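You operate a simulated robot arm through the tools that you are given. There is no shell and no other tool.

You are at the controls of a simulated two-armed robot. One attempt, no reset.

Task
Leak-test the red port at 1 bar for five seconds, then vent it.
Fine: first shut the black star knob and snug the red wing nut into the green. Never pump past 1 bar. Shut the knob at zero.

Only the result counts: the job must be done as asked and must still hold three seconds after the hand-in. Knocking over, shifting, dropping, spilling or breaking anything else fails it.

Robot
Two 7-joint arms with two-finger parallel grippers on one trunk that stands fixed in place. Base frame: the origin is at the foot of the trunk, x ahead of it, y to its left, z up. Lengths are in mm, angles in degrees, forces in N, time in s.
The left shoulder is at [34, 182, 1221], the right one opposite. With the tool pointing down near the work surface each hand reaches from about 240 to 700 mm from the base axis, measured 20 degrees to its own side. Payload 3.91 kg a hand.
The tool frame of a hand sits at the grasp point between the pads (the TCP): z along the fingers, y along the line on which they close. The tips reach 30 mm beyond it. The gripper opens to 110 mm. The fingers are 20 mm wide and 10 mm thick; the gripper's body (48 by 112 mm) begins 55 mm behind the TCP.
Orientation is that of the tool frame in the base frame, as [roll, pitch, yaw] about the fixed x, y, z axes, in that order (R = Rz(yaw) Ry(pitch) Rx(roll)). With the fingers straight down and closing along the base's y, the tool's x points along the base's -x, its y along +y and its z along -z.

Tools
- The arms move only by the tool apply_moves. It takes "left_targets", "right_targets" or both (then of equal length, played together; a hand with none holds still); each is a list of rows, each a list of 7 numbers: the shift along the base's x, y, z in mm, then the turn, a rotation vector about the base's x, y, z in degrees, then the finger opening in mm, from 0 to 110. In form: [[tx, ty, tz, rx, ry, rz, fingers], ...]. A call has 1 to 20 rows; each row shifts and turns the commanded pose from where the row before left it. Each row takes 0.2 s and may step no farther than 50 mm and 8.6 degrees from the row before; otherwise, or with a gripper value out of range, the whole call is refused. A pose out of reach is approached as far as the arm can. The call stops where the force on the tool passes 40 N (or 10 N more than at its start, if that is more) or the arm is blocked; 0.2 s more then pass. The fingers move at their own pace (about 72 mm/s each) and stop on an object; they squeeze with about 29 N. The grip force told is the motor's: it shows also when the fingers shut on nothing. Time passes only in rows, and 0.2 s behind the last, so rows that do not move let the fingers close. The reply holds the time, the measured pose of the TCP, the force on the tool along the base axes, the opening and the grip force, in the units named above and with some noise, with the torque about the TCP (base axes, N m) and any sound that the robot's microphone picked up, and new pictures: "views" is both (left out), scene, wrist or none (wrist: the cameras of the hands that moved).
- Cameras (640 x 400 px; columns grow to the right, rows downward): "scene" is now at [138.7, -52, 1448.5]; the picture's right is [-0.58, -0.82, 0.00], its down [-0.23, 0.17, -0.96] and it looks along [0.78, -0.55, -0.29] (base axes); focal length 265 px, centre (320, 200). "left" rides on the left gripper at [72, -17, -103] in its tool frame; the picture's right is [0.23, 0.97, 0.00], its down [-0.76, 0.18, -0.62] and it looks along [-0.61, 0.14, 0.78] (tool axes); focal length 222 px, centre (320, 200). "right" rides on the right gripper at [72, 17, -103] in its tool frame; the picture's right is [-0.23, 0.97, 0.00], its down [-0.76, -0.18, -0.62] and it looks along [-0.61, -0.14, 0.78] (tool axes); focal length 222 px, centre (320, 200). There is no depth. A picture from a camera that has moved, and an enlarged one, comes with that camera's place and axes in the base frame and with its lens.
- move_column(by): moves the trunk up (or, below 0, down) by that many mm; the arms and the scene camera ride with it, the base frame stays. It gives what a move gives, with no picture.
- pan_tilt(pan, tilt): turns the head with the scene camera to pan (to the left, within 80 degrees either way) and tilt (down, from -29 to 69), counted from straight ahead of the robot (the tilt from the chest, where the trunk bows). It gives what a move gives, and a new picture of the scene camera.
- inspect(camera, box): a new picture of the part [left, top, right, bottom] of that camera's present view, enlarged. The clock stands still meanwhile.
- close_job(): hands the job in; it is judged then, once.

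Places have to be worked out from the pictures, the camera data and where the tool is seen. Open the grippers and draw the arms clear of the work before you hand the job in, unless the task says otherwise.

The tools are called after ">>>" as name(argument=value, ...) on one line, values as JSON. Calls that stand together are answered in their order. apply_moves: Moves the arms, as the interface text tells. Its arguments: {"type":"object","properties":{"left_targets":{"type":"array","items":{"type":"array","items":{"type":"number"}}},"right_targets":{"type":"array","items":{"type":"array","items":{"type":"number"}}},"views":{"type":"string","enum":["both","scene","wrist","none"]}},"required":[]} The other tools are called the same way: move_column (by) moves the trunk up or down; pan_tilt (pan, tilt) turns the head that bears the scene camera; inspect (camera, box) takes an enlarged picture of a part of a camera's view; close_job () hands the job in.

At the start:

```text
time_s: 0.0
left_tool_pos: [431.8, 0.0, 1249.2]
left_tcp_rot: [180.0, 0.0, -179.9]
left_ft_force: [-0.4, -0.7, 0.2]
left_wrist_torque: [0.0, -0.01, 0.01]
left_finger_gap: 109.8
left_finger_force: 0.1
right_tool_pos: [276.8, -331.4, 1326.7]
right_tcp_rot: [179.9, 0.1, -180.0]
right_ft_force: [-0.8, 0.3, 0.8]
right_wrist_torque: [-0.06, 0.02, 0.04]
right_finger_gap: 110.0
right_finger_force: 0.1
trunk travel left (down, up): [-475.0, 39.0]
head pan, tilt (commanded): [-35.3, 16.6]
```

scene: 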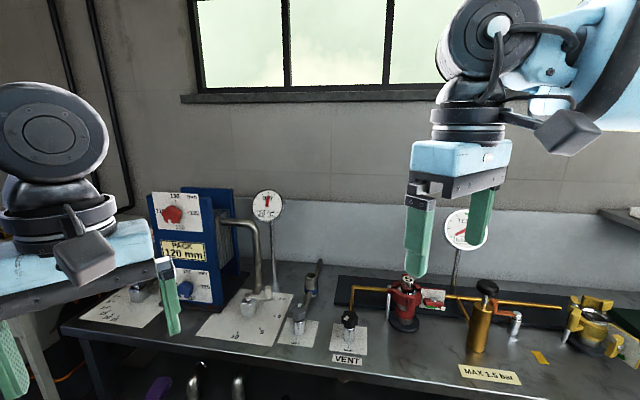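
right: 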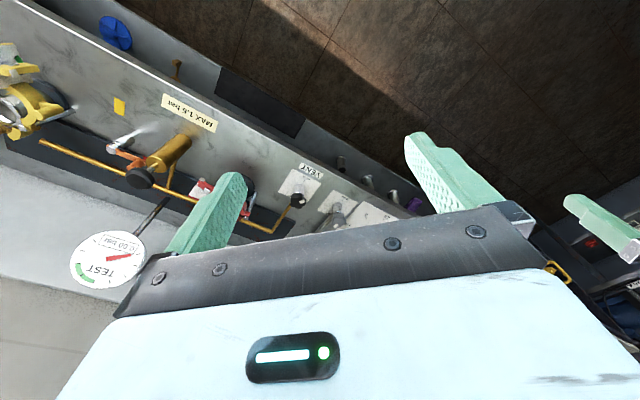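
left: 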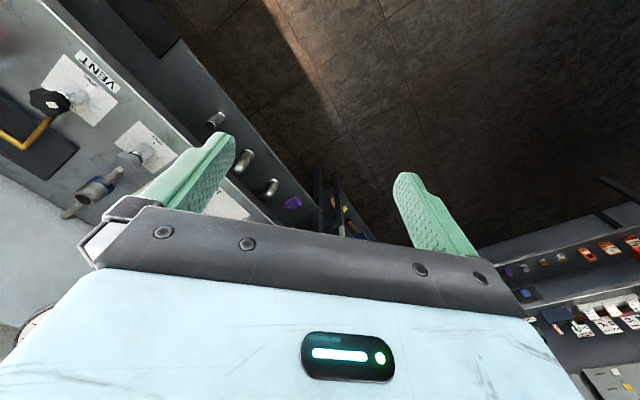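

I start by looking closer at the work: the bench carries a VENT knob (black star), a red port with something on it, a pump with black knob, and a TEST gauge. I enlarge those regions.

>>> inspect(camera="scene", box=[320, 260, 480, 360])

>>> inspect(camera="scene", box=[430, 260, 640, 391])

>>> inspect(camera="scene", box=[430, 200, 510, 250])

>>> inspect(camera="right", box=[0, 60, 340, 290])

```text
4.00 times, centred on (400, 310) of scene
camera zoom: at [138.7, -52.0, 1448.5], right [-0.58, -0.82, 0.0], down [-0.23, 0.17, -0.96], along [0.78, -0.55, -0.29], focal length 1059 px, centre (0, -240)
```

zoom: 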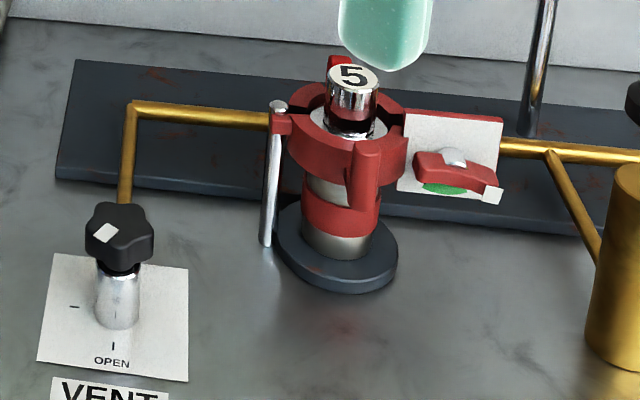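

```text
3.05 times, centred on (535, 326) of scene
camera zoom: at [138.7, -52.0, 1448.5], right [-0.58, -0.82, 0.0], down [-0.23, 0.17, -0.96], along [0.78, -0.55, -0.29], focal length 807 px, centre (-335, -182)
```

zoom: 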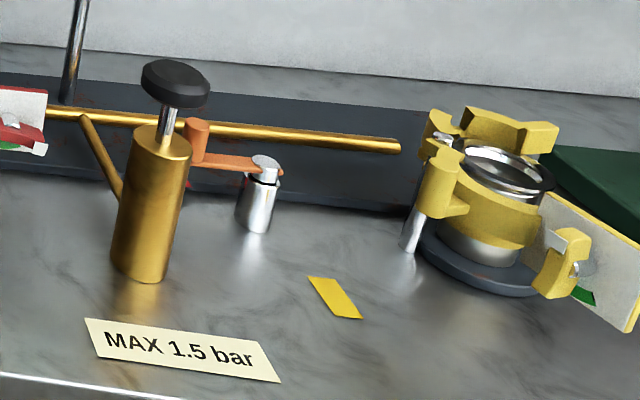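

```text
8.00 times, centred on (470, 225) of scene
camera zoom: at [138.7, -52.0, 1448.5], right [-0.58, -0.82, 0.0], down [-0.23, 0.17, -0.96], along [0.78, -0.55, -0.29], focal length 2118 px, centre (-880, 0)
```

zoom: 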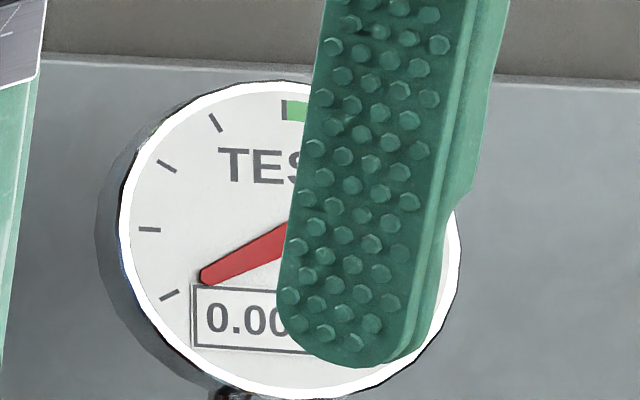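

```text
1.74 times, centred on (170, 175) of right
camera zoom: at [203.7, -316.0, 1429.2], right [0.23, 0.97, 0.0], down [0.76, -0.18, 0.62], along [0.61, -0.14, -0.78], focal length 386 px, centre (581, 244)
```

zoom: 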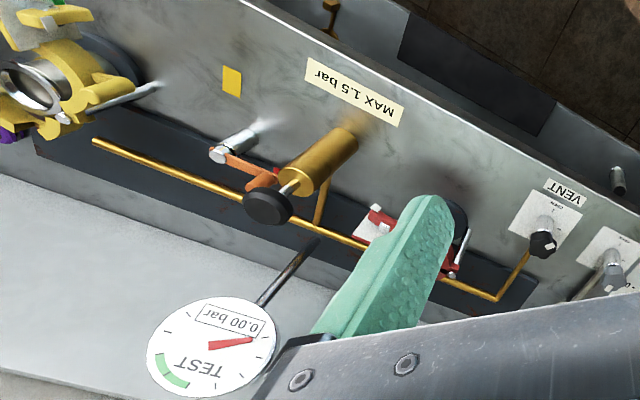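

Rough triangulation puts the bench top near z≈840 and the VENT knob near (595, -473). I turn the head for a better overall view of the bench.

>>> pan_tilt(pan=-50, tilt=35)

```text
time_s: 0.8
left_tool_pos: [431.6, -0.2, 1248.4]
left_tcp_rot: [-179.9, 0.0, -179.8]
left_ft_force: [-0.1, -0.3, 0.7]
left_wrist_torque: [-0.02, 0.02, 0.02]
left_finger_gap: 110.1
left_finger_force: 0.1
right_tool_pos: [276.8, -330.9, 1326.3]
right_tcp_rot: [179.9, 0.1, -180.0]
right_ft_force: [0.5, 0.2, 0.3]
right_wrist_torque: [0.01, 0.0, 0.02]
right_finger_gap: 109.9
right_finger_force: 0.0
trunk travel left (down, up): [-475.0, 39.0]
head pan, tilt (commanded): [-50.0, 35.0]
camera scene: at [119.2, -65.4, 1419.2], right [-0.77, -0.64, 0.0], down [-0.37, 0.44, -0.82], along [0.53, -0.63, -0.57], focal length 265 px, centre (320, 200)
```

scene: 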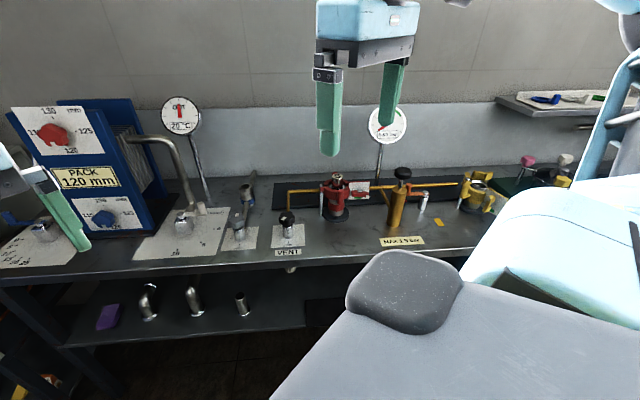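

The whole bench row is visible now. I enlarge the test rig in this view.

>>> inspect(camera="scene", box=[260, 150, 420, 250])

>>> inspect(camera="scene", box=[370, 150, 530, 250])

>>> inspect(camera="scene", box=[310, 165, 374, 205])

>>> inspect(camera="scene", box=[356, 100, 420, 140])

```text
4.00 times, centred on (340, 200) of scene
camera zoom: at [119.2, -65.4, 1419.2], right [-0.77, -0.64, 0.0], down [-0.37, 0.44, -0.82], along [0.53, -0.63, -0.57], focal length 1059 px, centre (240, 200)
```

zoom: 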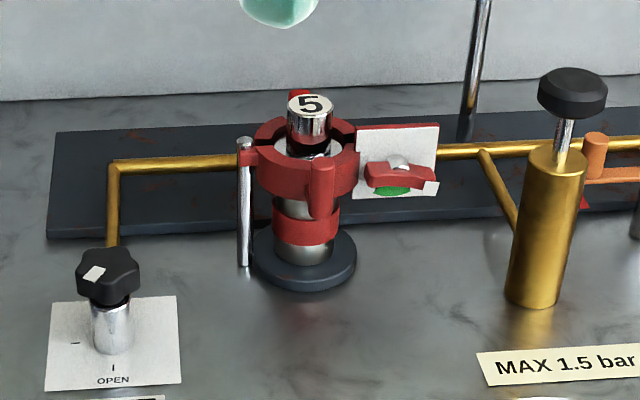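

```text
4.00 times, centred on (450, 200) of scene
camera zoom: at [119.2, -65.4, 1419.2], right [-0.77, -0.64, 0.0], down [-0.37, 0.44, -0.82], along [0.53, -0.63, -0.57], focal length 1059 px, centre (-200, 200)
```

zoom: 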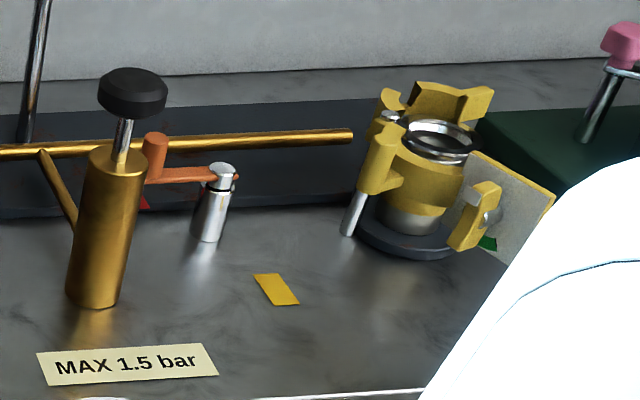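

```text
10.00 times, centred on (342, 185) of scene
camera zoom: at [119.2, -65.4, 1419.2], right [-0.77, -0.64, 0.0], down [-0.37, 0.44, -0.82], along [0.53, -0.63, -0.57], focal length 2647 px, centre (100, 350)
```

zoom: 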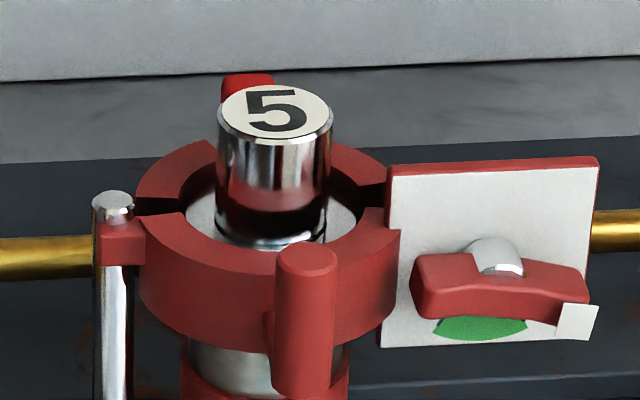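

```text
10.00 times, centred on (388, 120) of scene
camera zoom: at [119.2, -65.4, 1419.2], right [-0.77, -0.64, 0.0], down [-0.37, 0.44, -0.82], along [0.53, -0.63, -0.57], focal length 2647 px, centre (-360, 1000)
```

zoom: 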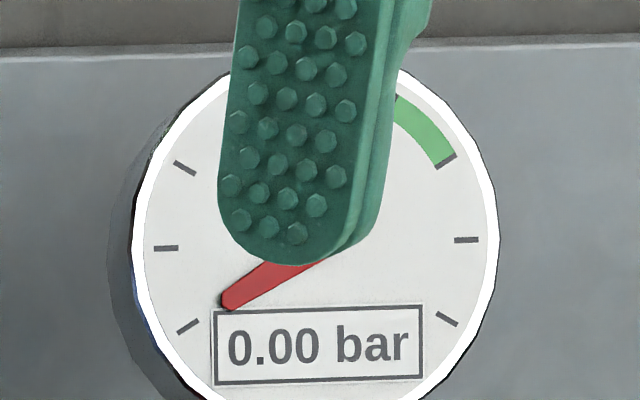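

The bench runs about 45° to the base axes, along u≈(-0.71,-0.70), with its inward normal n≈(0.70,-0.71). I turn the right hand -45° about z, so its fingers close along the bench and its camera looks toward it. I also shift it a little so the gauge is clear.

>>> apply_moves(right_targets=[[10, 10, 0, 0, 0, -7.5, 110], [10, 10, 0, 0, 0, -7.5, 110], [10, 10, 0, 0, 0, -7.5, 110], [10, 10, 0, 0, 0, -7.5, 110], [10, 10, 0, 0, 0, -7.5, 110], [10, 10, 0, 0, 0, -7.5, 110]], views="both")

```text
time_s: 2.2
left_tool_pos: [432.6, 0.5, 1248.9]
left_tcp_rot: [-179.9, 0.0, -179.9]
left_ft_force: [-0.7, 0.0, 0.0]
left_wrist_torque: [0.04, 0.01, -0.01]
left_finger_gap: 109.8
left_finger_force: 0.1
right_tool_pos: [337.7, -272.0, 1328.2]
right_tcp_rot: [180.0, 0.0, 134.9]
right_ft_force: [0.0, 0.3, 0.5]
right_wrist_torque: [0.01, -0.01, -0.03]
right_finger_gap: 110.1
right_finger_force: 0.1
trunk travel left (down, up): [-475.0, 39.0]
head pan, tilt (commanded): [-50.0, 35.0]
camera scene: at [119.6, -64.9, 1419.1], right [-0.77, -0.64, 0.0], down [-0.37, 0.44, -0.82], along [0.53, -0.63, -0.57], focal length 265 px, centre (320, 200)
camera right: at [297.6, -209.5, 1430.3], right [0.85, 0.53, 0.0], down [0.41, -0.66, 0.62], along [0.33, -0.53, -0.78], focal length 222 px, centre (320, 200)
```

scene: 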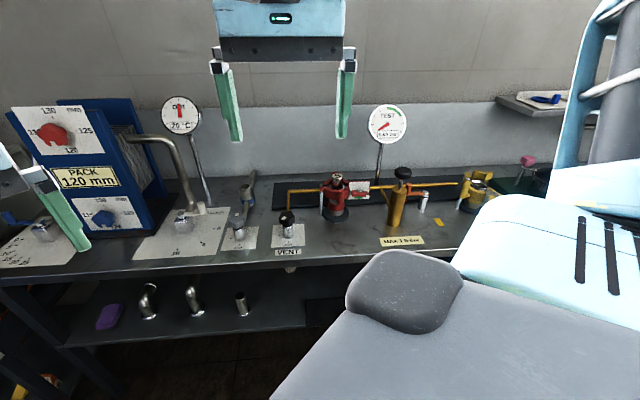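
right: 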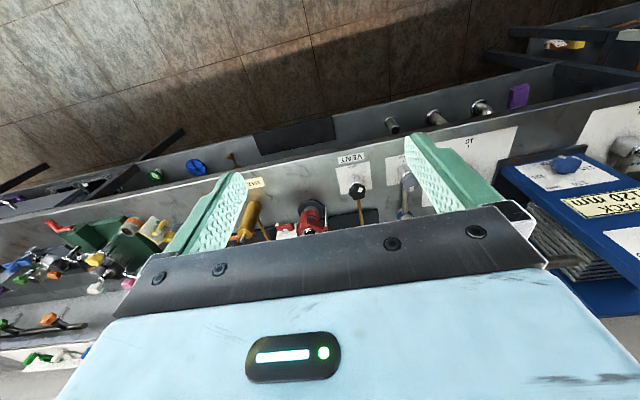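

The gauge is now clear. I enlarge the gauge and the right wrist camera's view of the rig for triangulation.

>>> inspect(camera="scene", box=[356, 100, 420, 140])

>>> inspect(camera="right", box=[220, 140, 428, 270])

```text
10.00 times, centred on (388, 120) of scene
camera zoom: at [119.6, -64.9, 1419.1], right [-0.77, -0.64, 0.0], down [-0.37, 0.44, -0.82], along [0.53, -0.63, -0.57], focal length 2647 px, centre (-360, 1000)
```

zoom: 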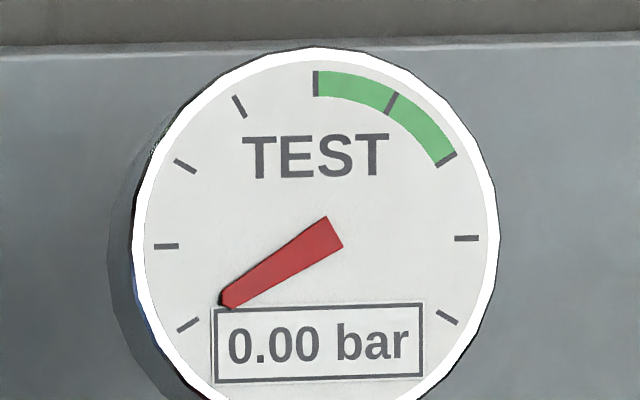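

```text
3.08 times, centred on (324, 205) of right
camera zoom: at [297.6, -209.5, 1430.3], right [0.85, 0.53, 0.0], down [0.41, -0.66, 0.62], along [0.33, -0.53, -0.78], focal length 684 px, centre (308, 185)
```

zoom: 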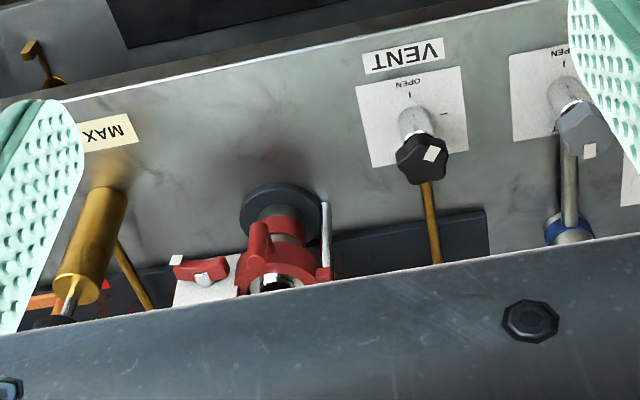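

Triangulated estimates: VENT knob centre ≈(576,-464,932), pump knob ≈(355,-708,1063), wing nut ≈(471,-682,953), bench top ≈868. I move the right hand above the VENT knob for a close look.

>>> apply_moves(right_targets=[[23.8, -19.2, -24.3, 0, 0, 0, 110], [23.8, -19.2, -24.3, 0, 0, 0, 110], [23.8, -19.2, -24.3, 0, 0, 0, 110], [23.8, -19.2, -24.3, 0, 0, 0, 110], [23.8, -19.2, -24.3, 0, 0, 0, 110], [23.8, -19.2, -24.3, 0, 0, 0, 110], [23.8, -19.2, -24.3, 0, 0, 0, 110], [23.8, -19.2, -24.3, 0, 0, 0, 110], [23.8, -19.2, -24.3, 0, 0, 0, 110], [23.8, -19.2, -24.3, 0, 0, 0, 110]], views="both")

```text
time_s: 4.4
left_tool_pos: [433.6, 0.8, 1249.0]
left_tcp_rot: [-180.0, 0.0, -179.9]
left_ft_force: [-0.3, -0.3, 0.4]
left_wrist_torque: [0.0, 0.0, 0.03]
left_finger_gap: 109.9
left_finger_force: 0.0
right_tool_pos: [574.6, -463.6, 1083.6]
right_tcp_rot: [-180.0, 0.2, 135.0]
right_ft_force: [-0.2, 0.1, 0.5]
right_wrist_torque: [0.0, -0.02, -0.01]
right_finger_gap: 110.0
right_finger_force: 0.1
trunk travel left (down, up): [-475.0, 39.0]
head pan, tilt (commanded): [-50.0, 35.0]
camera scene: at [120.3, -66.0, 1419.0], right [-0.77, -0.64, 0.0], down [-0.37, 0.44, -0.82], along [0.53, -0.63, -0.57], focal length 265 px, centre (320, 200)
camera right: at [535.0, -400.8, 1186.1], right [0.85, 0.53, 0.0], down [0.41, -0.66, 0.62], along [0.33, -0.53, -0.78], focal length 222 px, centre (320, 200)
```

scene: 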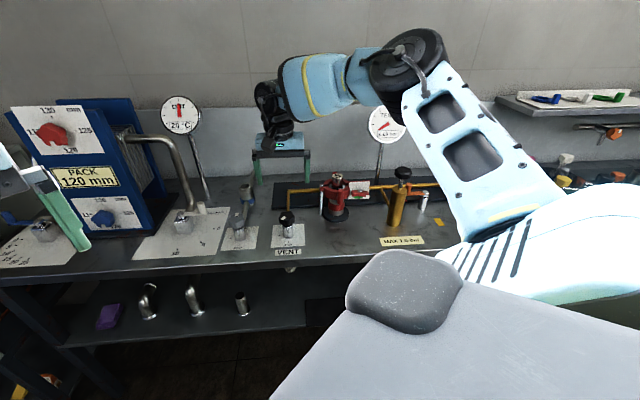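
right: 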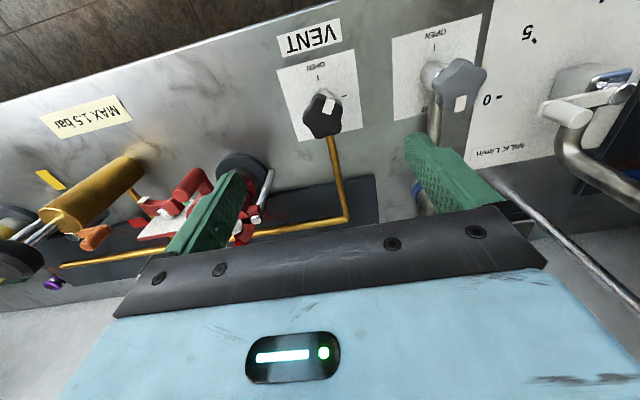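

The hand is directly above the VENT knob, which sits on the expected line between the fingers. I enlarge the knob, and the wing nut from this view.

>>> inspect(camera="right", box=[270, 50, 390, 150])

>>> inspect(camera="right", box=[110, 145, 270, 255])

>>> inspect(camera="scene", box=[270, 190, 334, 260])

```text
4.00 times, centred on (330, 100) of right
camera zoom: at [535.0, -400.8, 1186.1], right [0.85, 0.53, 0.0], down [0.41, -0.66, 0.62], along [0.33, -0.53, -0.78], focal length 888 px, centre (280, 600)
```

zoom: 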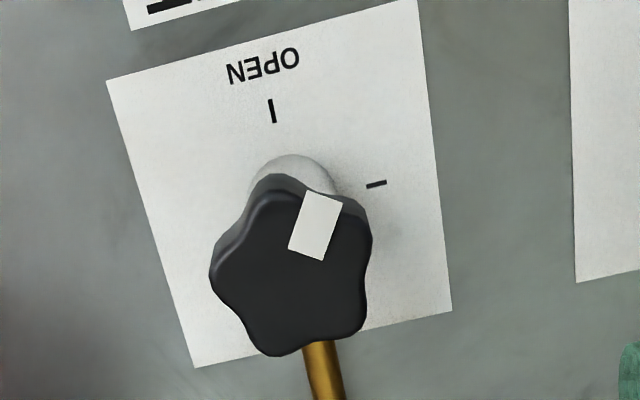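

```text
3.64 times, centred on (190, 200) of right
camera zoom: at [535.0, -400.8, 1186.1], right [0.85, 0.53, 0.0], down [0.41, -0.66, 0.62], along [0.33, -0.53, -0.78], focal length 808 px, centre (793, 200)
```

zoom: 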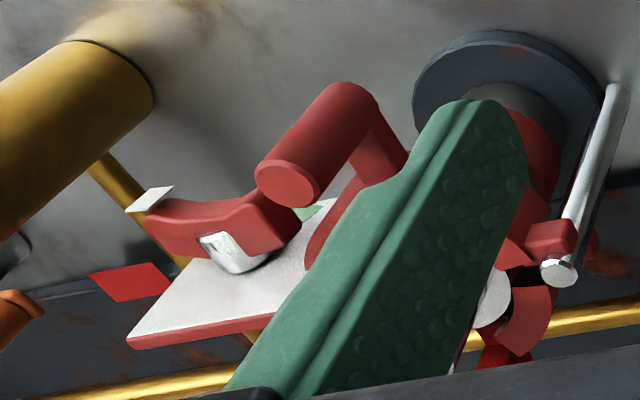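

```text
5.71 times, centred on (302, 225) of scene
camera zoom: at [120.3, -66.0, 1419.0], right [-0.77, -0.64, 0.0], down [-0.37, 0.44, -0.82], along [0.53, -0.63, -0.57], focal length 1512 px, centre (423, 57)
```

zoom: 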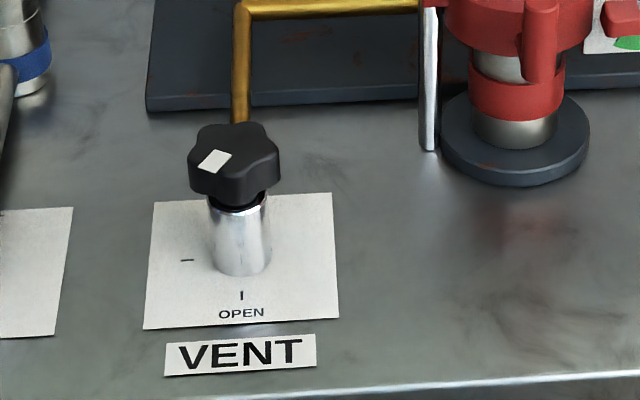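

The VENT mark sits roughly 35° from OPEN toward the unlabelled tick on the robot's left, so shutting takes about 55° clockwise seen from above. I turn the tool +19° to line the pads up with a lobe, descend around the knob at ≈(580,-465), and close.

>>> apply_moves(right_targets=[[2, -0.5, 0, 0, 0, 6.3, 80], [2, -0.5, 0, 0, 0, 6.3, 80], [1.4, -0.4, 0, 0, 0, 6.4, 80], [0, 0, -30, 0, 0, 0, 80], [0, 0, -30, 0, 0, 0, 80], [0, 0, -30, 0, 0, 0, 80]], views="both")

```text
time_s: 5.8
left_tool_pos: [433.4, 0.1, 1248.0]
left_tcp_rot: [180.0, 0.0, -179.9]
left_ft_force: [0.8, -0.1, -1.0]
left_wrist_torque: [-0.02, 0.02, -0.01]
left_finger_gap: 110.0
left_finger_force: 0.0
right_tool_pos: [579.1, -466.4, 990.4]
right_tcp_rot: [180.0, 0.0, 154.1]
right_ft_force: [0.4, 1.2, 0.4]
right_wrist_torque: [-0.03, 0.03, -0.04]
right_finger_gap: 80.1
right_finger_force: 0.1
trunk travel left (down, up): [-475.0, 39.0]
head pan, tilt (commanded): [-50.0, 35.0]
camera scene: at [119.9, -65.8, 1419.0], right [-0.77, -0.64, 0.0], down [-0.37, 0.44, -0.82], along [0.53, -0.63, -0.57], focal length 265 px, centre (320, 200)
camera right: at [521.5, -419.3, 1093.2], right [0.63, 0.78, 0.0], down [0.61, -0.49, 0.62], along [0.48, -0.39, -0.78], focal length 222 px, centre (320, 200)
```

scene: 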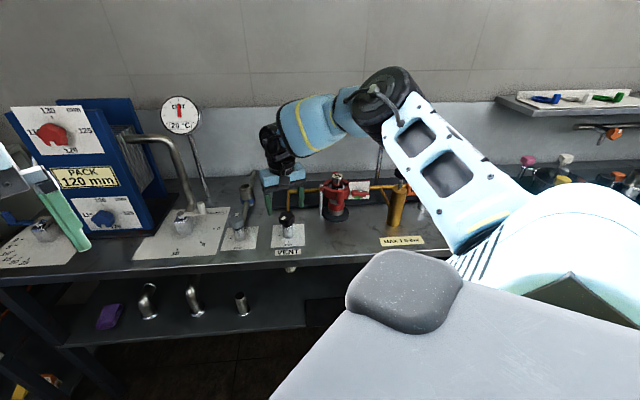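
right: 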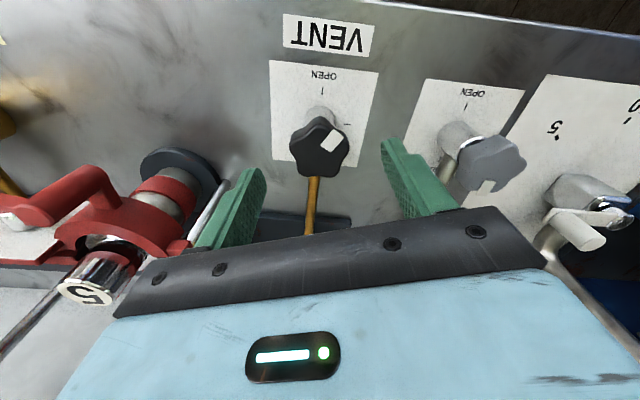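

The knob sits centred between the fingers, so I descend 55 mm and close on it.

>>> apply_moves(right_targets=[[0, 0, -28, 0, 0, 0, 80], [0, 0, -27, 0, 0, 0, 80], [0, 0, 0, 0, 0, 0, 30], [0, 0, 0, 0, 0, 0, 30], [0, 0, 0, 0, 0, 0, 30]], views="wrist")

```text
time_s: 7.0
left_tool_pos: [431.1, -1.5, 1249.8]
left_tcp_rot: [180.0, 0.1, -179.9]
left_ft_force: [0.4, 1.0, 0.6]
left_wrist_torque: [-0.03, -0.01, 0.0]
left_finger_gap: 109.9
left_finger_force: 0.0
right_tool_pos: [578.8, -466.9, 939.4]
right_tcp_rot: [-179.8, 0.2, 154.0]
right_ft_force: [-7.0, -9.0, -0.2]
right_wrist_torque: [-0.4, -0.33, -0.07]
right_finger_gap: 43.1
right_finger_force: 44.7
trunk travel left (down, up): [-475.0, 39.0]
head pan, tilt (commanded): [-50.0, 35.0]
camera right: at [520.0, -420.7, 1040.8], right [0.63, 0.78, 0.0], down [0.61, -0.49, 0.62], along [0.48, -0.4, -0.78], focal length 222 px, centre (320, 200)
```

right: 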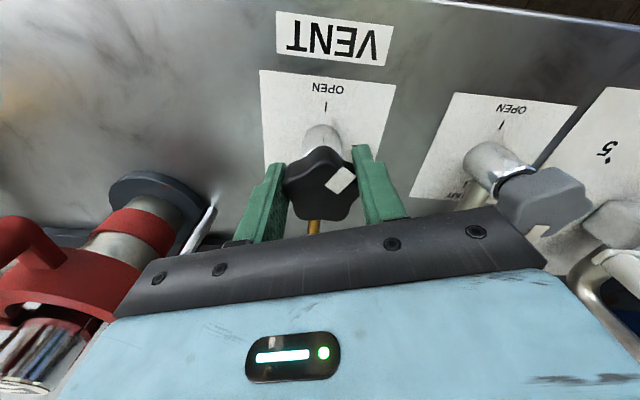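

The pads hold the knob at a 43 mm gap. There is a side force because the lobe side is about 2 mm off centre, so I shift for that and turn clockwise 30°.

>>> apply_moves(right_targets=[[-0.8, -1.7, 0, 0, 0, 0, 30], [-0.3, 0.2, 0, 0, 0, -7.5, 30], [-0.3, 0.2, 0, 0, 0, -7.5, 30], [-0.2, 0.2, 0, 0, 0, -7.5, 30], [-0.2, 0.2, 0, 0, 0, -7.5, 30]], views="wrist")

```text
time_s: 8.2
left_tool_pos: [434.0, 0.7, 1248.1]
left_tcp_rot: [-179.8, -0.2, -179.9]
left_ft_force: [0.4, -1.2, 0.7]
left_wrist_torque: [0.02, 0.03, 0.0]
left_finger_gap: 110.0
left_finger_force: 0.2
right_tool_pos: [580.1, -465.2, 938.0]
right_tcp_rot: [179.8, -0.1, 124.0]
right_ft_force: [9.7, 5.7, -3.7]
right_wrist_torque: [0.04, 0.23, 0.05]
right_finger_gap: 42.9
right_finger_force: 45.0
trunk travel left (down, up): [-475.0, 39.0]
head pan, tilt (commanded): [-50.0, 35.0]
camera right: at [553.1, -395.9, 1041.0], right [0.93, 0.36, 0.0], down [0.28, -0.73, 0.62], along [0.22, -0.58, -0.78], focal length 222 px, centre (320, 200)
```

right: 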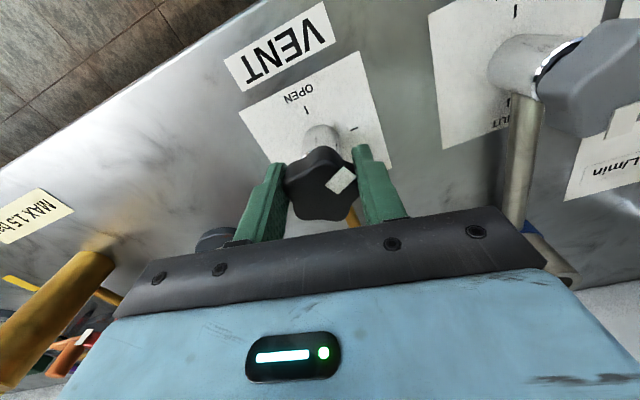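

The knob turned with the hand. I enlarge it to see the mark against the shut tick.

>>> inspect(camera="right", box=[230, 70, 430, 230])

>>> inspect(camera="scene", box=[260, 180, 340, 260])

```text
2.50 times, centred on (330, 150) of right
camera zoom: at [553.1, -395.9, 1041.0], right [0.93, 0.36, 0.0], down [0.28, -0.73, 0.62], along [0.22, -0.58, -0.78], focal length 555 px, centre (295, 325)
```

zoom: 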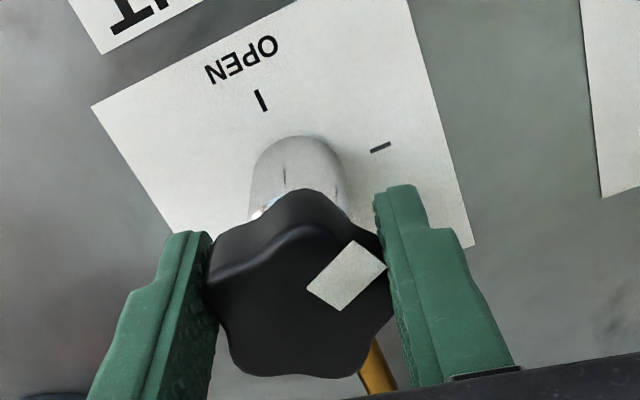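

```text
5.00 times, centred on (300, 220) of scene
camera zoom: at [121.0, -65.1, 1419.0], right [-0.77, -0.64, 0.0], down [-0.37, 0.44, -0.82], along [0.53, -0.63, -0.57], focal length 1323 px, centre (420, 100)
```

zoom: 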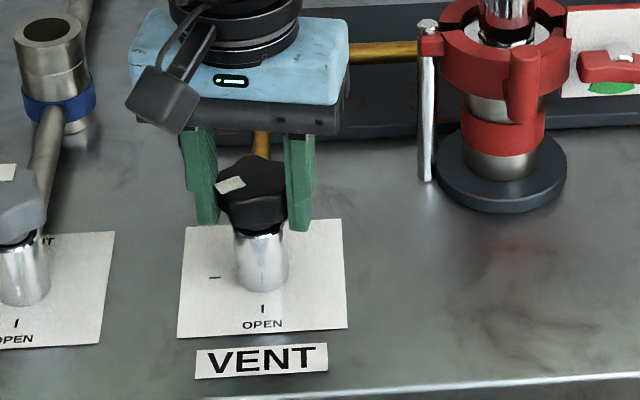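

The mark is now about 62–68° from OPEN, so roughly 25° is left. I ease the side force and turn another 22°.

>>> apply_moves(right_targets=[[0.8, 0.5, 0, 0, 0, 0, 30], [0, 0, 0, 0, 0, -7.5, 30], [0, 0, 0, 0, 0, -7.5, 30], [0, 0, 0, 0, 0, -7, 30]], views="wrist")

>>> inspect(camera="right", box=[230, 70, 430, 230])

>>> inspect(camera="scene", box=[260, 180, 340, 260])

```text
time_s: 9.2
left_tool_pos: [435.1, 1.9, 1247.9]
left_tcp_rot: [-179.9, -0.1, -179.9]
left_ft_force: [0.0, 0.1, 0.0]
left_wrist_torque: [-0.01, 0.01, -0.04]
left_finger_gap: 110.0
left_finger_force: 0.0
right_tool_pos: [582.7, -463.7, 937.9]
right_tcp_rot: [180.0, 0.0, 102.0]
right_ft_force: [19.9, 11.5, -3.1]
right_wrist_torque: [0.73, 0.23, 0.2]
right_finger_gap: 43.0
right_finger_force: 45.0
trunk travel left (down, up): [-475.0, 39.0]
head pan, tilt (commanded): [-50.0, 35.0]
camera right: at [583.5, -390.1, 1041.0], right [1.0, -0.02, 0.0], down [-0.02, -0.78, 0.62], along [-0.01, -0.62, -0.78], focal length 222 px, centre (320, 200)
```

right: 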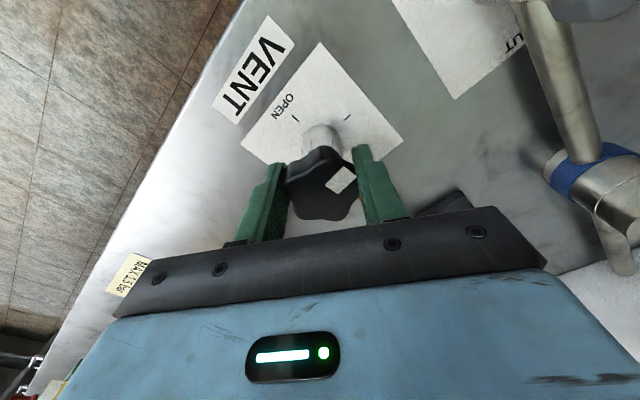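

```text
2.50 times, centred on (330, 150) of right
camera zoom: at [583.5, -390.1, 1041.0], right [1.0, -0.02, 0.0], down [-0.02, -0.78, 0.62], along [-0.01, -0.62, -0.78], focal length 555 px, centre (295, 325)
```

zoom: 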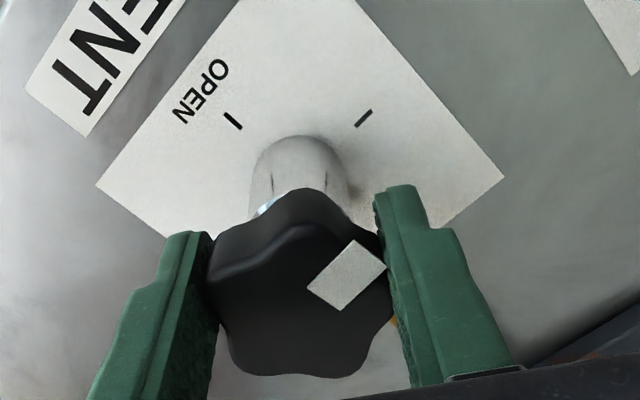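

```text
5.00 times, centred on (300, 220) of scene
camera zoom: at [122.1, -64.1, 1419.0], right [-0.77, -0.64, 0.0], down [-0.37, 0.44, -0.82], along [0.53, -0.63, -0.57], focal length 1323 px, centre (420, 100)
```

zoom: 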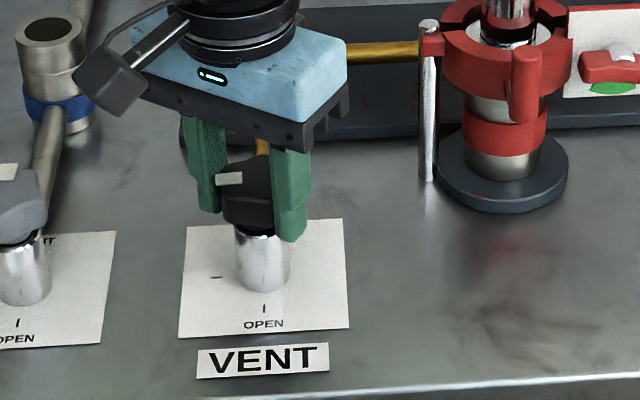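

The three grip positions fit a knob axis at ≈(584,-469), so the TCP sits about 6 mm short of it. The mark is about 5° short of the shut tick. I move to relieve the side force, then turn a last few degrees while watching the torque.

>>> apply_moves(right_targets=[[2.2, 0.8, 0, 0, 0, 0, 30], [2.1, 0.7, 0, 0, 0, 0, 30], [0.3, 0, 0, 0, 0, -3, 30], [0.3, 0, 0, 0, 0, -3, 30]], views="none")

>>> inspect(camera="right", box=[230, 70, 430, 230])

>>> inspect(camera="scene", box=[270, 190, 320, 240])

```text
time_s: 10.2
left_tool_pos: [432.7, 1.1, 1249.8]
left_tcp_rot: [-179.8, 0.0, -179.9]
left_ft_force: [0.0, 0.3, 0.4]
left_wrist_torque: [-0.01, -0.01, 0.03]
left_finger_gap: 110.0
left_finger_force: 0.1
right_tool_pos: [582.9, -465.0, 938.5]
right_tcp_rot: [-179.8, 0.1, 95.8]
right_ft_force: [0.1, 6.9, 0.9]
right_wrist_torque: [-0.12, -0.1, 0.02]
right_finger_gap: 42.6
right_finger_force: 45.2
trunk travel left (down, up): [-475.0, 39.0]
head pan, tilt (commanded): [-50.0, 35.0]
```

```text
2.50 times, centred on (330, 150) of right
camera zoom: at [592.6, -391.2, 1040.9], right [0.99, -0.13, 0.0], down [-0.1, -0.77, 0.63], along [-0.08, -0.62, -0.78], focal length 555 px, centre (295, 325)
```

zoom: 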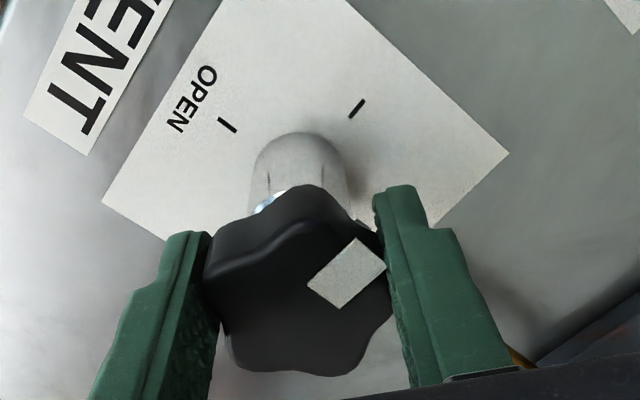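

```text
8.00 times, centred on (295, 215) of scene
camera zoom: at [119.1, -64.5, 1419.2], right [-0.77, -0.64, 0.0], down [-0.37, 0.44, -0.82], along [0.53, -0.63, -0.57], focal length 2118 px, centre (520, 80)
```

zoom: 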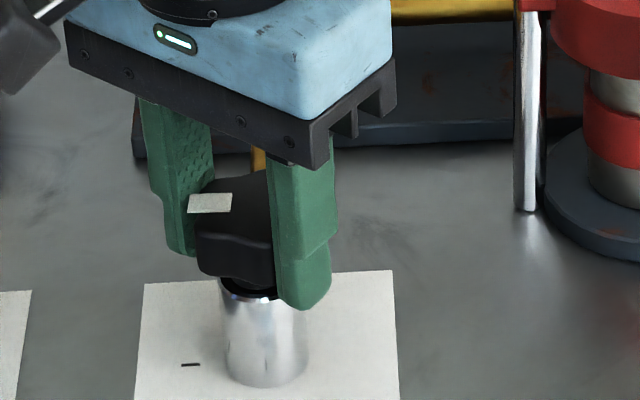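

Forces are near zero and the mark now lies parallel to the shut tick, within about 1°. I nudge 3° further to feel for the end stop.

>>> apply_moves(right_targets=[[0.3, 0, 0, 0, 0, -3, 30], [0, 0, 0, 0, 0, 0, 30]], views="none")

>>> inspect(camera="right", box=[230, 70, 430, 230])

```text
time_s: 10.8
left_tool_pos: [432.1, -0.1, 1248.5]
left_tcp_rot: [-180.0, -0.1, -179.9]
left_ft_force: [-0.3, 0.2, -0.4]
left_wrist_torque: [0.0, -0.03, 0.02]
left_finger_gap: 109.9
left_finger_force: 0.1
right_tool_pos: [582.0, -463.9, 937.8]
right_tcp_rot: [-179.8, 0.1, 93.1]
right_ft_force: [-3.2, 4.1, 0.8]
right_wrist_torque: [-0.23, 0.34, -0.07]
right_finger_gap: 42.5
right_finger_force: 45.2
trunk travel left (down, up): [-475.0, 39.0]
head pan, tilt (commanded): [-50.0, 35.0]
```

```text
2.50 times, centred on (330, 150) of right
camera zoom: at [596.7, -391.8, 1040.9], right [0.98, -0.18, 0.0], down [-0.14, -0.77, 0.63], along [-0.11, -0.61, -0.78], focal length 555 px, centre (295, 325)
```

zoom: 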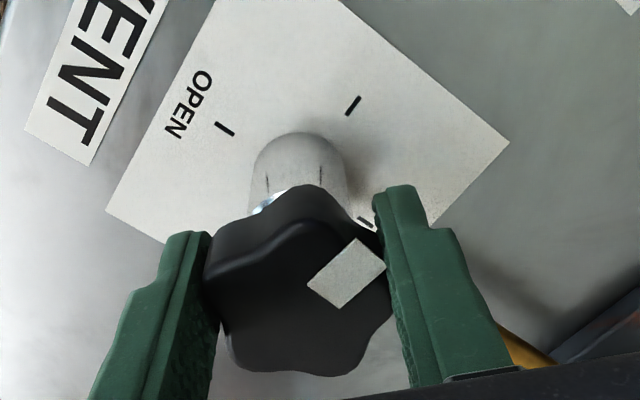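

A further tick shows on the plate behind the stem, and the neighbouring plate has text at its back. SHUT may be at the back, 180° from OPEN. I check both plates before turning more.

>>> inspect(camera="scene", box=[215, 215, 275, 260])

>>> inspect(camera="right", box=[320, 130, 400, 190])

>>> inspect(camera="right", box=[340, 0, 640, 190])

```text
8.89 times, centred on (245, 238) of scene
camera zoom: at [118.7, -64.9, 1419.2], right [-0.77, -0.64, 0.0], down [-0.37, 0.44, -0.82], along [0.53, -0.63, -0.57], focal length 2353 px, centre (987, -133)
```

zoom: 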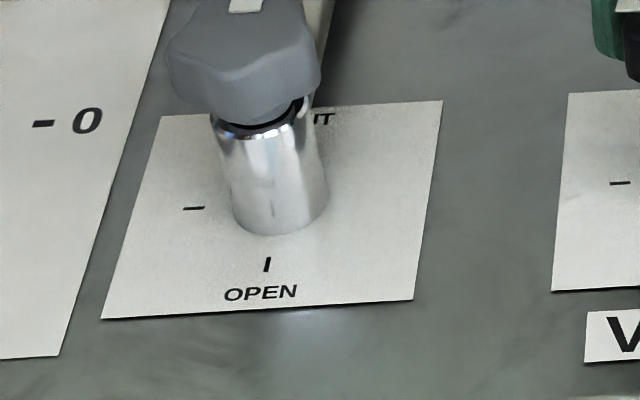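

```text
6.67 times, centred on (360, 160) of right
camera zoom: at [596.7, -391.8, 1040.9], right [0.98, -0.18, 0.0], down [-0.14, -0.77, 0.63], along [-0.11, -0.61, -0.78], focal length 1481 px, centre (53, 467)
```

zoom: 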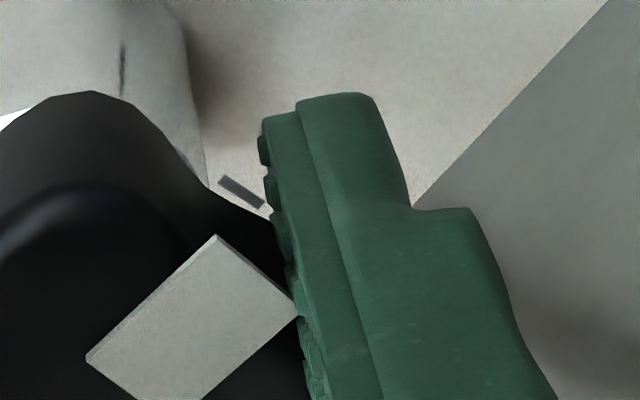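

```text
2.11 times, centred on (490, 95) of right
camera zoom: at [596.7, -391.8, 1040.9], right [0.98, -0.18, 0.0], down [-0.14, -0.77, 0.63], along [-0.11, -0.61, -0.78], focal length 468 px, centre (-38, 421)
```

zoom: 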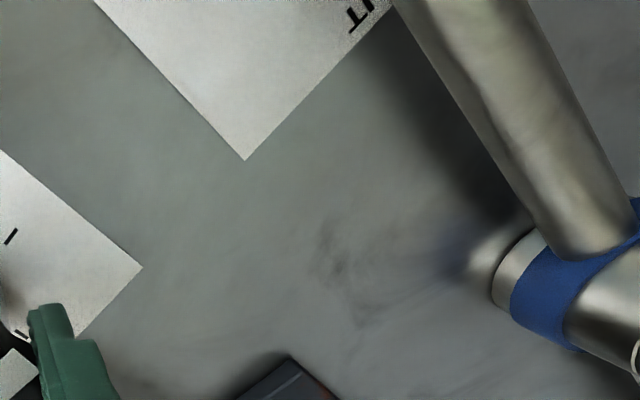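

The neighbour's plate reads "…UT" (SHUT) at its back, so SHUT is 180° from OPEN and the left tick is only halfway, leaving about 88° to turn. I release, centre on the axis (583.5,-469.5), turn back +72° to the next lobe, and regrip.

>>> apply_moves(right_targets=[[0, 0, 0, 0, 0, 0, 80], [0, 0, 0, 0, 0, 0, 80], [0, -5.8, 0, 0, 0, 0, 80], [0, 0, 0, 0, 0, 8, 80], [0, 0, 0, 0, 0, 8, 80], [0, 0, 0, 0, 0, 8, 80], [0, 0, 0, 0, 0, 8, 80], [0, 0, 0, 0, 0, 8, 80], [0, 0, 0, 0, 0, 8, 80], [0, 0, 0, 0, 0, 8, 80], [0, 0, 0, 0, 0, 8, 80], [0, 0, 0, 0, 0, 8, 80]], views="both")

```text
time_s: 13.4
left_tool_pos: [432.6, -0.3, 1248.7]
left_tcp_rot: [180.0, -0.1, -180.0]
left_ft_force: [0.9, 0.3, 1.0]
left_wrist_torque: [0.0, -0.01, -0.02]
left_finger_gap: 109.9
left_finger_force: 0.1
right_tool_pos: [584.7, -470.5, 937.7]
right_tcp_rot: [-180.0, 0.1, 165.2]
right_ft_force: [-0.3, 0.2, 0.1]
right_wrist_torque: [0.0, 0.02, -0.02]
right_finger_gap: 79.8
right_finger_force: 0.2
trunk travel left (down, up): [-475.0, 39.0]
head pan, tilt (commanded): [-50.0, 35.0]
camera scene: at [119.2, -65.5, 1419.2], right [-0.77, -0.64, 0.0], down [-0.37, 0.44, -0.82], along [0.53, -0.63, -0.57], focal length 265 px, centre (320, 200)
camera right: at [519.1, -436.3, 1040.9], right [0.47, 0.88, 0.0], down [0.69, -0.37, 0.62], along [0.55, -0.29, -0.78], focal length 222 px, centre (320, 200)
```

scene: 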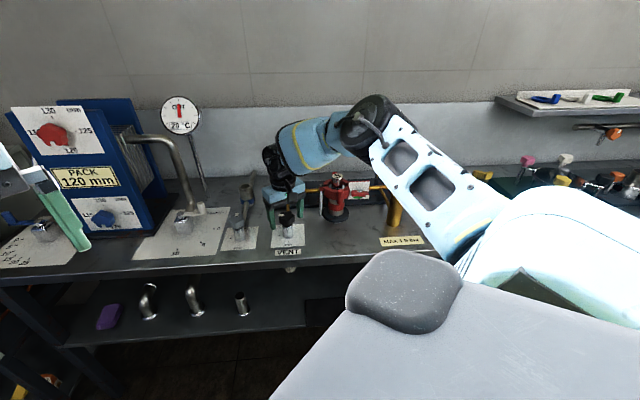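
right: 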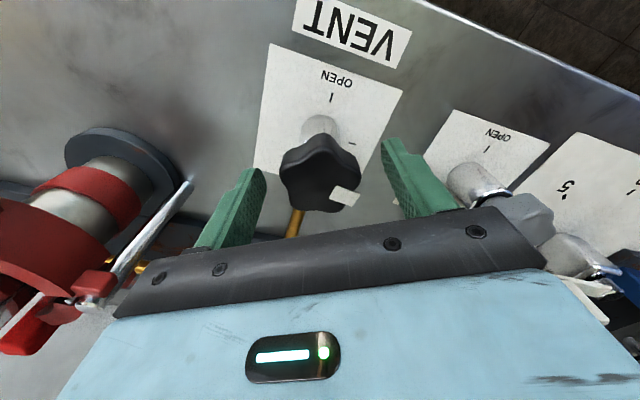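

The knob stayed put and is centred between the pads. I close and turn clockwise 60°.

>>> apply_moves(right_targets=[[0, 0, 0, 0, 0, 0, 30], [0, 0, 0, 0, 0, 0, 30], [0, 0, 0, 0, 0, 0, 30], [0, 0, 0, 0, 0, -7.5, 30], [0, 0, 0, 0, 0, -7.5, 30], [0, 0, 0, 0, 0, -7.5, 30], [0, 0, 0, 0, 0, -7.5, 30], [0, 0, 0, 0, 0, -7.5, 30], [0, 0, 0, 0, 0, -7.5, 30], [0, 0, 0, 0, 0, -7.5, 30], [0, 0, 0, 0, 0, -7.5, 30]], views="wrist")

>>> inspect(camera="right", box=[230, 70, 430, 230])

```text
time_s: 15.8
left_tool_pos: [432.5, -1.7, 1249.0]
left_tcp_rot: [179.9, 0.0, -179.9]
left_ft_force: [-0.1, -0.1, 0.9]
left_wrist_torque: [0.03, 0.0, 0.01]
left_finger_gap: 110.1
left_finger_force: 0.0
right_tool_pos: [583.4, -471.0, 937.1]
right_tcp_rot: [179.9, 0.1, 104.8]
right_ft_force: [2.4, -11.9, 5.4]
right_wrist_torque: [0.14, 0.8, -0.01]
right_finger_gap: 42.6
right_finger_force: 45.0
trunk travel left (down, up): [-475.0, 39.0]
head pan, tilt (commanded): [-50.0, 35.0]
camera right: at [581.5, -397.5, 1040.9], right [1.0, 0.03, 0.0], down [0.02, -0.78, 0.62], along [0.02, -0.62, -0.78], focal length 222 px, centre (320, 200)
```

right: 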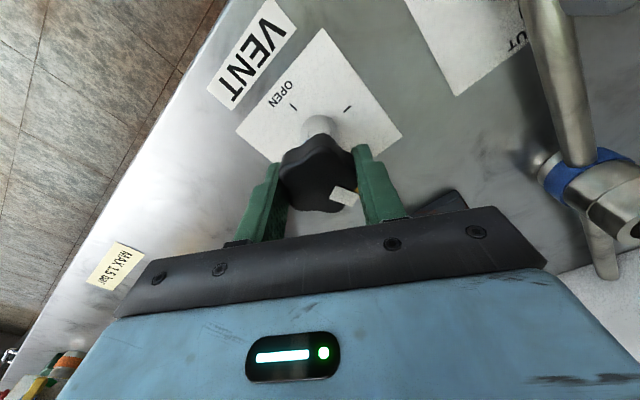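

```text
2.50 times, centred on (330, 150) of right
camera zoom: at [581.5, -397.5, 1040.9], right [1.0, 0.03, 0.0], down [0.02, -0.78, 0.62], along [0.02, -0.62, -0.78], focal length 555 px, centre (295, 325)
```

zoom: 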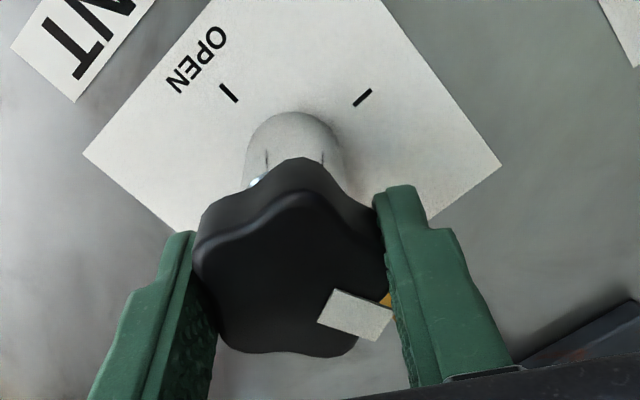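

The mark is about 25° short of the back tick. I ease the side load by 1 mm and turn another 22.5°.

>>> apply_moves(right_targets=[[0, -1.2, 0.5, 0, 0, 0, 30], [0, 0, 0, 0, 0, -7.5, 30], [0, 0, 0, 0, 0, -7.5, 30], [0, 0, 0, 0, 0, -7.5, 30]], views="none")

>>> inspect(camera="right", box=[230, 70, 430, 230])

>>> inspect(camera="scene", box=[270, 190, 320, 240])

```text
time_s: 16.8
left_tool_pos: [430.9, 0.1, 1249.1]
left_tcp_rot: [180.0, 0.0, -179.8]
left_ft_force: [0.6, 0.3, 0.8]
left_wrist_torque: [-0.02, 0.01, -0.02]
left_finger_gap: 110.2
left_finger_force: 0.0
right_tool_pos: [583.4, -471.7, 937.7]
right_tcp_rot: [-179.9, 0.0, 82.4]
right_ft_force: [-4.5, -5.6, 0.2]
right_wrist_torque: [-0.94, -0.55, 0.01]
right_finger_gap: 42.7
right_finger_force: 45.2
trunk travel left (down, up): [-475.0, 39.0]
head pan, tilt (commanded): [-50.0, 35.0]
```

```text
2.50 times, centred on (330, 150) of right
camera zoom: at [609.8, -402.4, 1040.9], right [0.94, -0.35, 0.0], down [-0.28, -0.73, 0.62], along [-0.22, -0.58, -0.78], focal length 555 px, centre (295, 325)
```

zoom: 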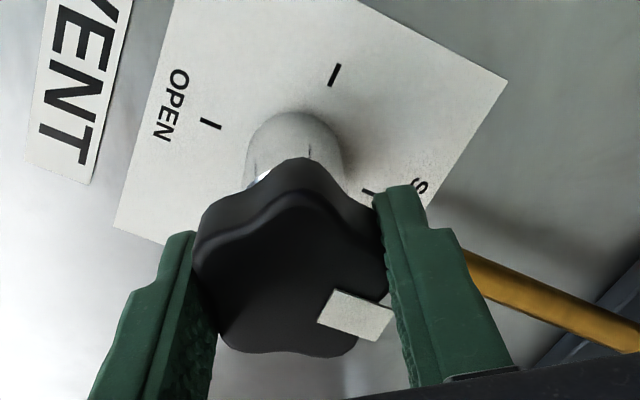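

```text
8.00 times, centred on (295, 215) of scene
camera zoom: at [118.5, -66.1, 1419.2], right [-0.77, -0.64, 0.0], down [-0.37, 0.44, -0.82], along [0.53, -0.63, -0.57], focal length 2118 px, centre (520, 80)
```

zoom: 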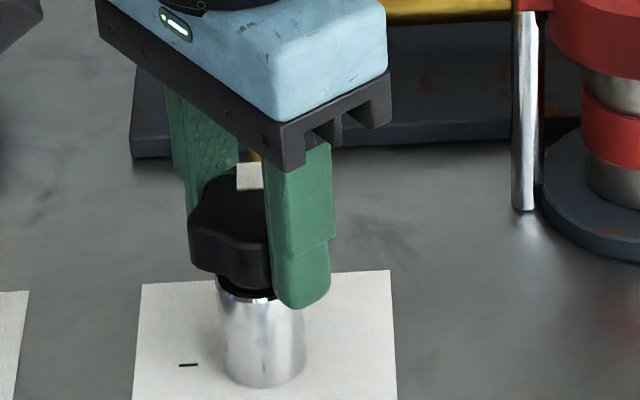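

SHUT is confirmed at the back, and the mark is about 2° short. I turn 3° more and feel for a stop.

>>> apply_moves(right_targets=[[0, 0, 0, 0, 0, -3, 30], [0, 0, 0, 0, 0, 0, 30]], views="none")

>>> inspect(camera="right", box=[230, 70, 430, 230])

```text
time_s: 17.4
left_tool_pos: [433.0, -1.2, 1250.0]
left_tcp_rot: [-179.9, 0.0, -179.9]
left_ft_force: [0.5, -0.1, -0.3]
left_wrist_torque: [0.02, -0.01, -0.03]
left_finger_gap: 110.0
left_finger_force: 0.0
right_tool_pos: [583.4, -471.7, 939.2]
right_tcp_rot: [-180.0, -0.1, 79.7]
right_ft_force: [-4.4, -4.8, -0.5]
right_wrist_torque: [-0.21, -0.15, 1.22]
right_finger_gap: 42.3
right_finger_force: 44.6
trunk travel left (down, up): [-475.0, 39.0]
head pan, tilt (commanded): [-50.0, 35.0]
```

```text
2.50 times, centred on (330, 150) of right
camera zoom: at [613.2, -403.7, 1040.9], right [0.92, -0.4, 0.0], down [-0.31, -0.72, 0.62], along [-0.25, -0.57, -0.78], focal length 555 px, centre (295, 325)
```

zoom: 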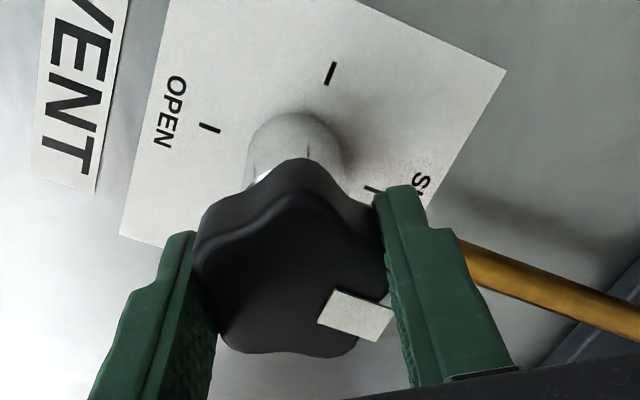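

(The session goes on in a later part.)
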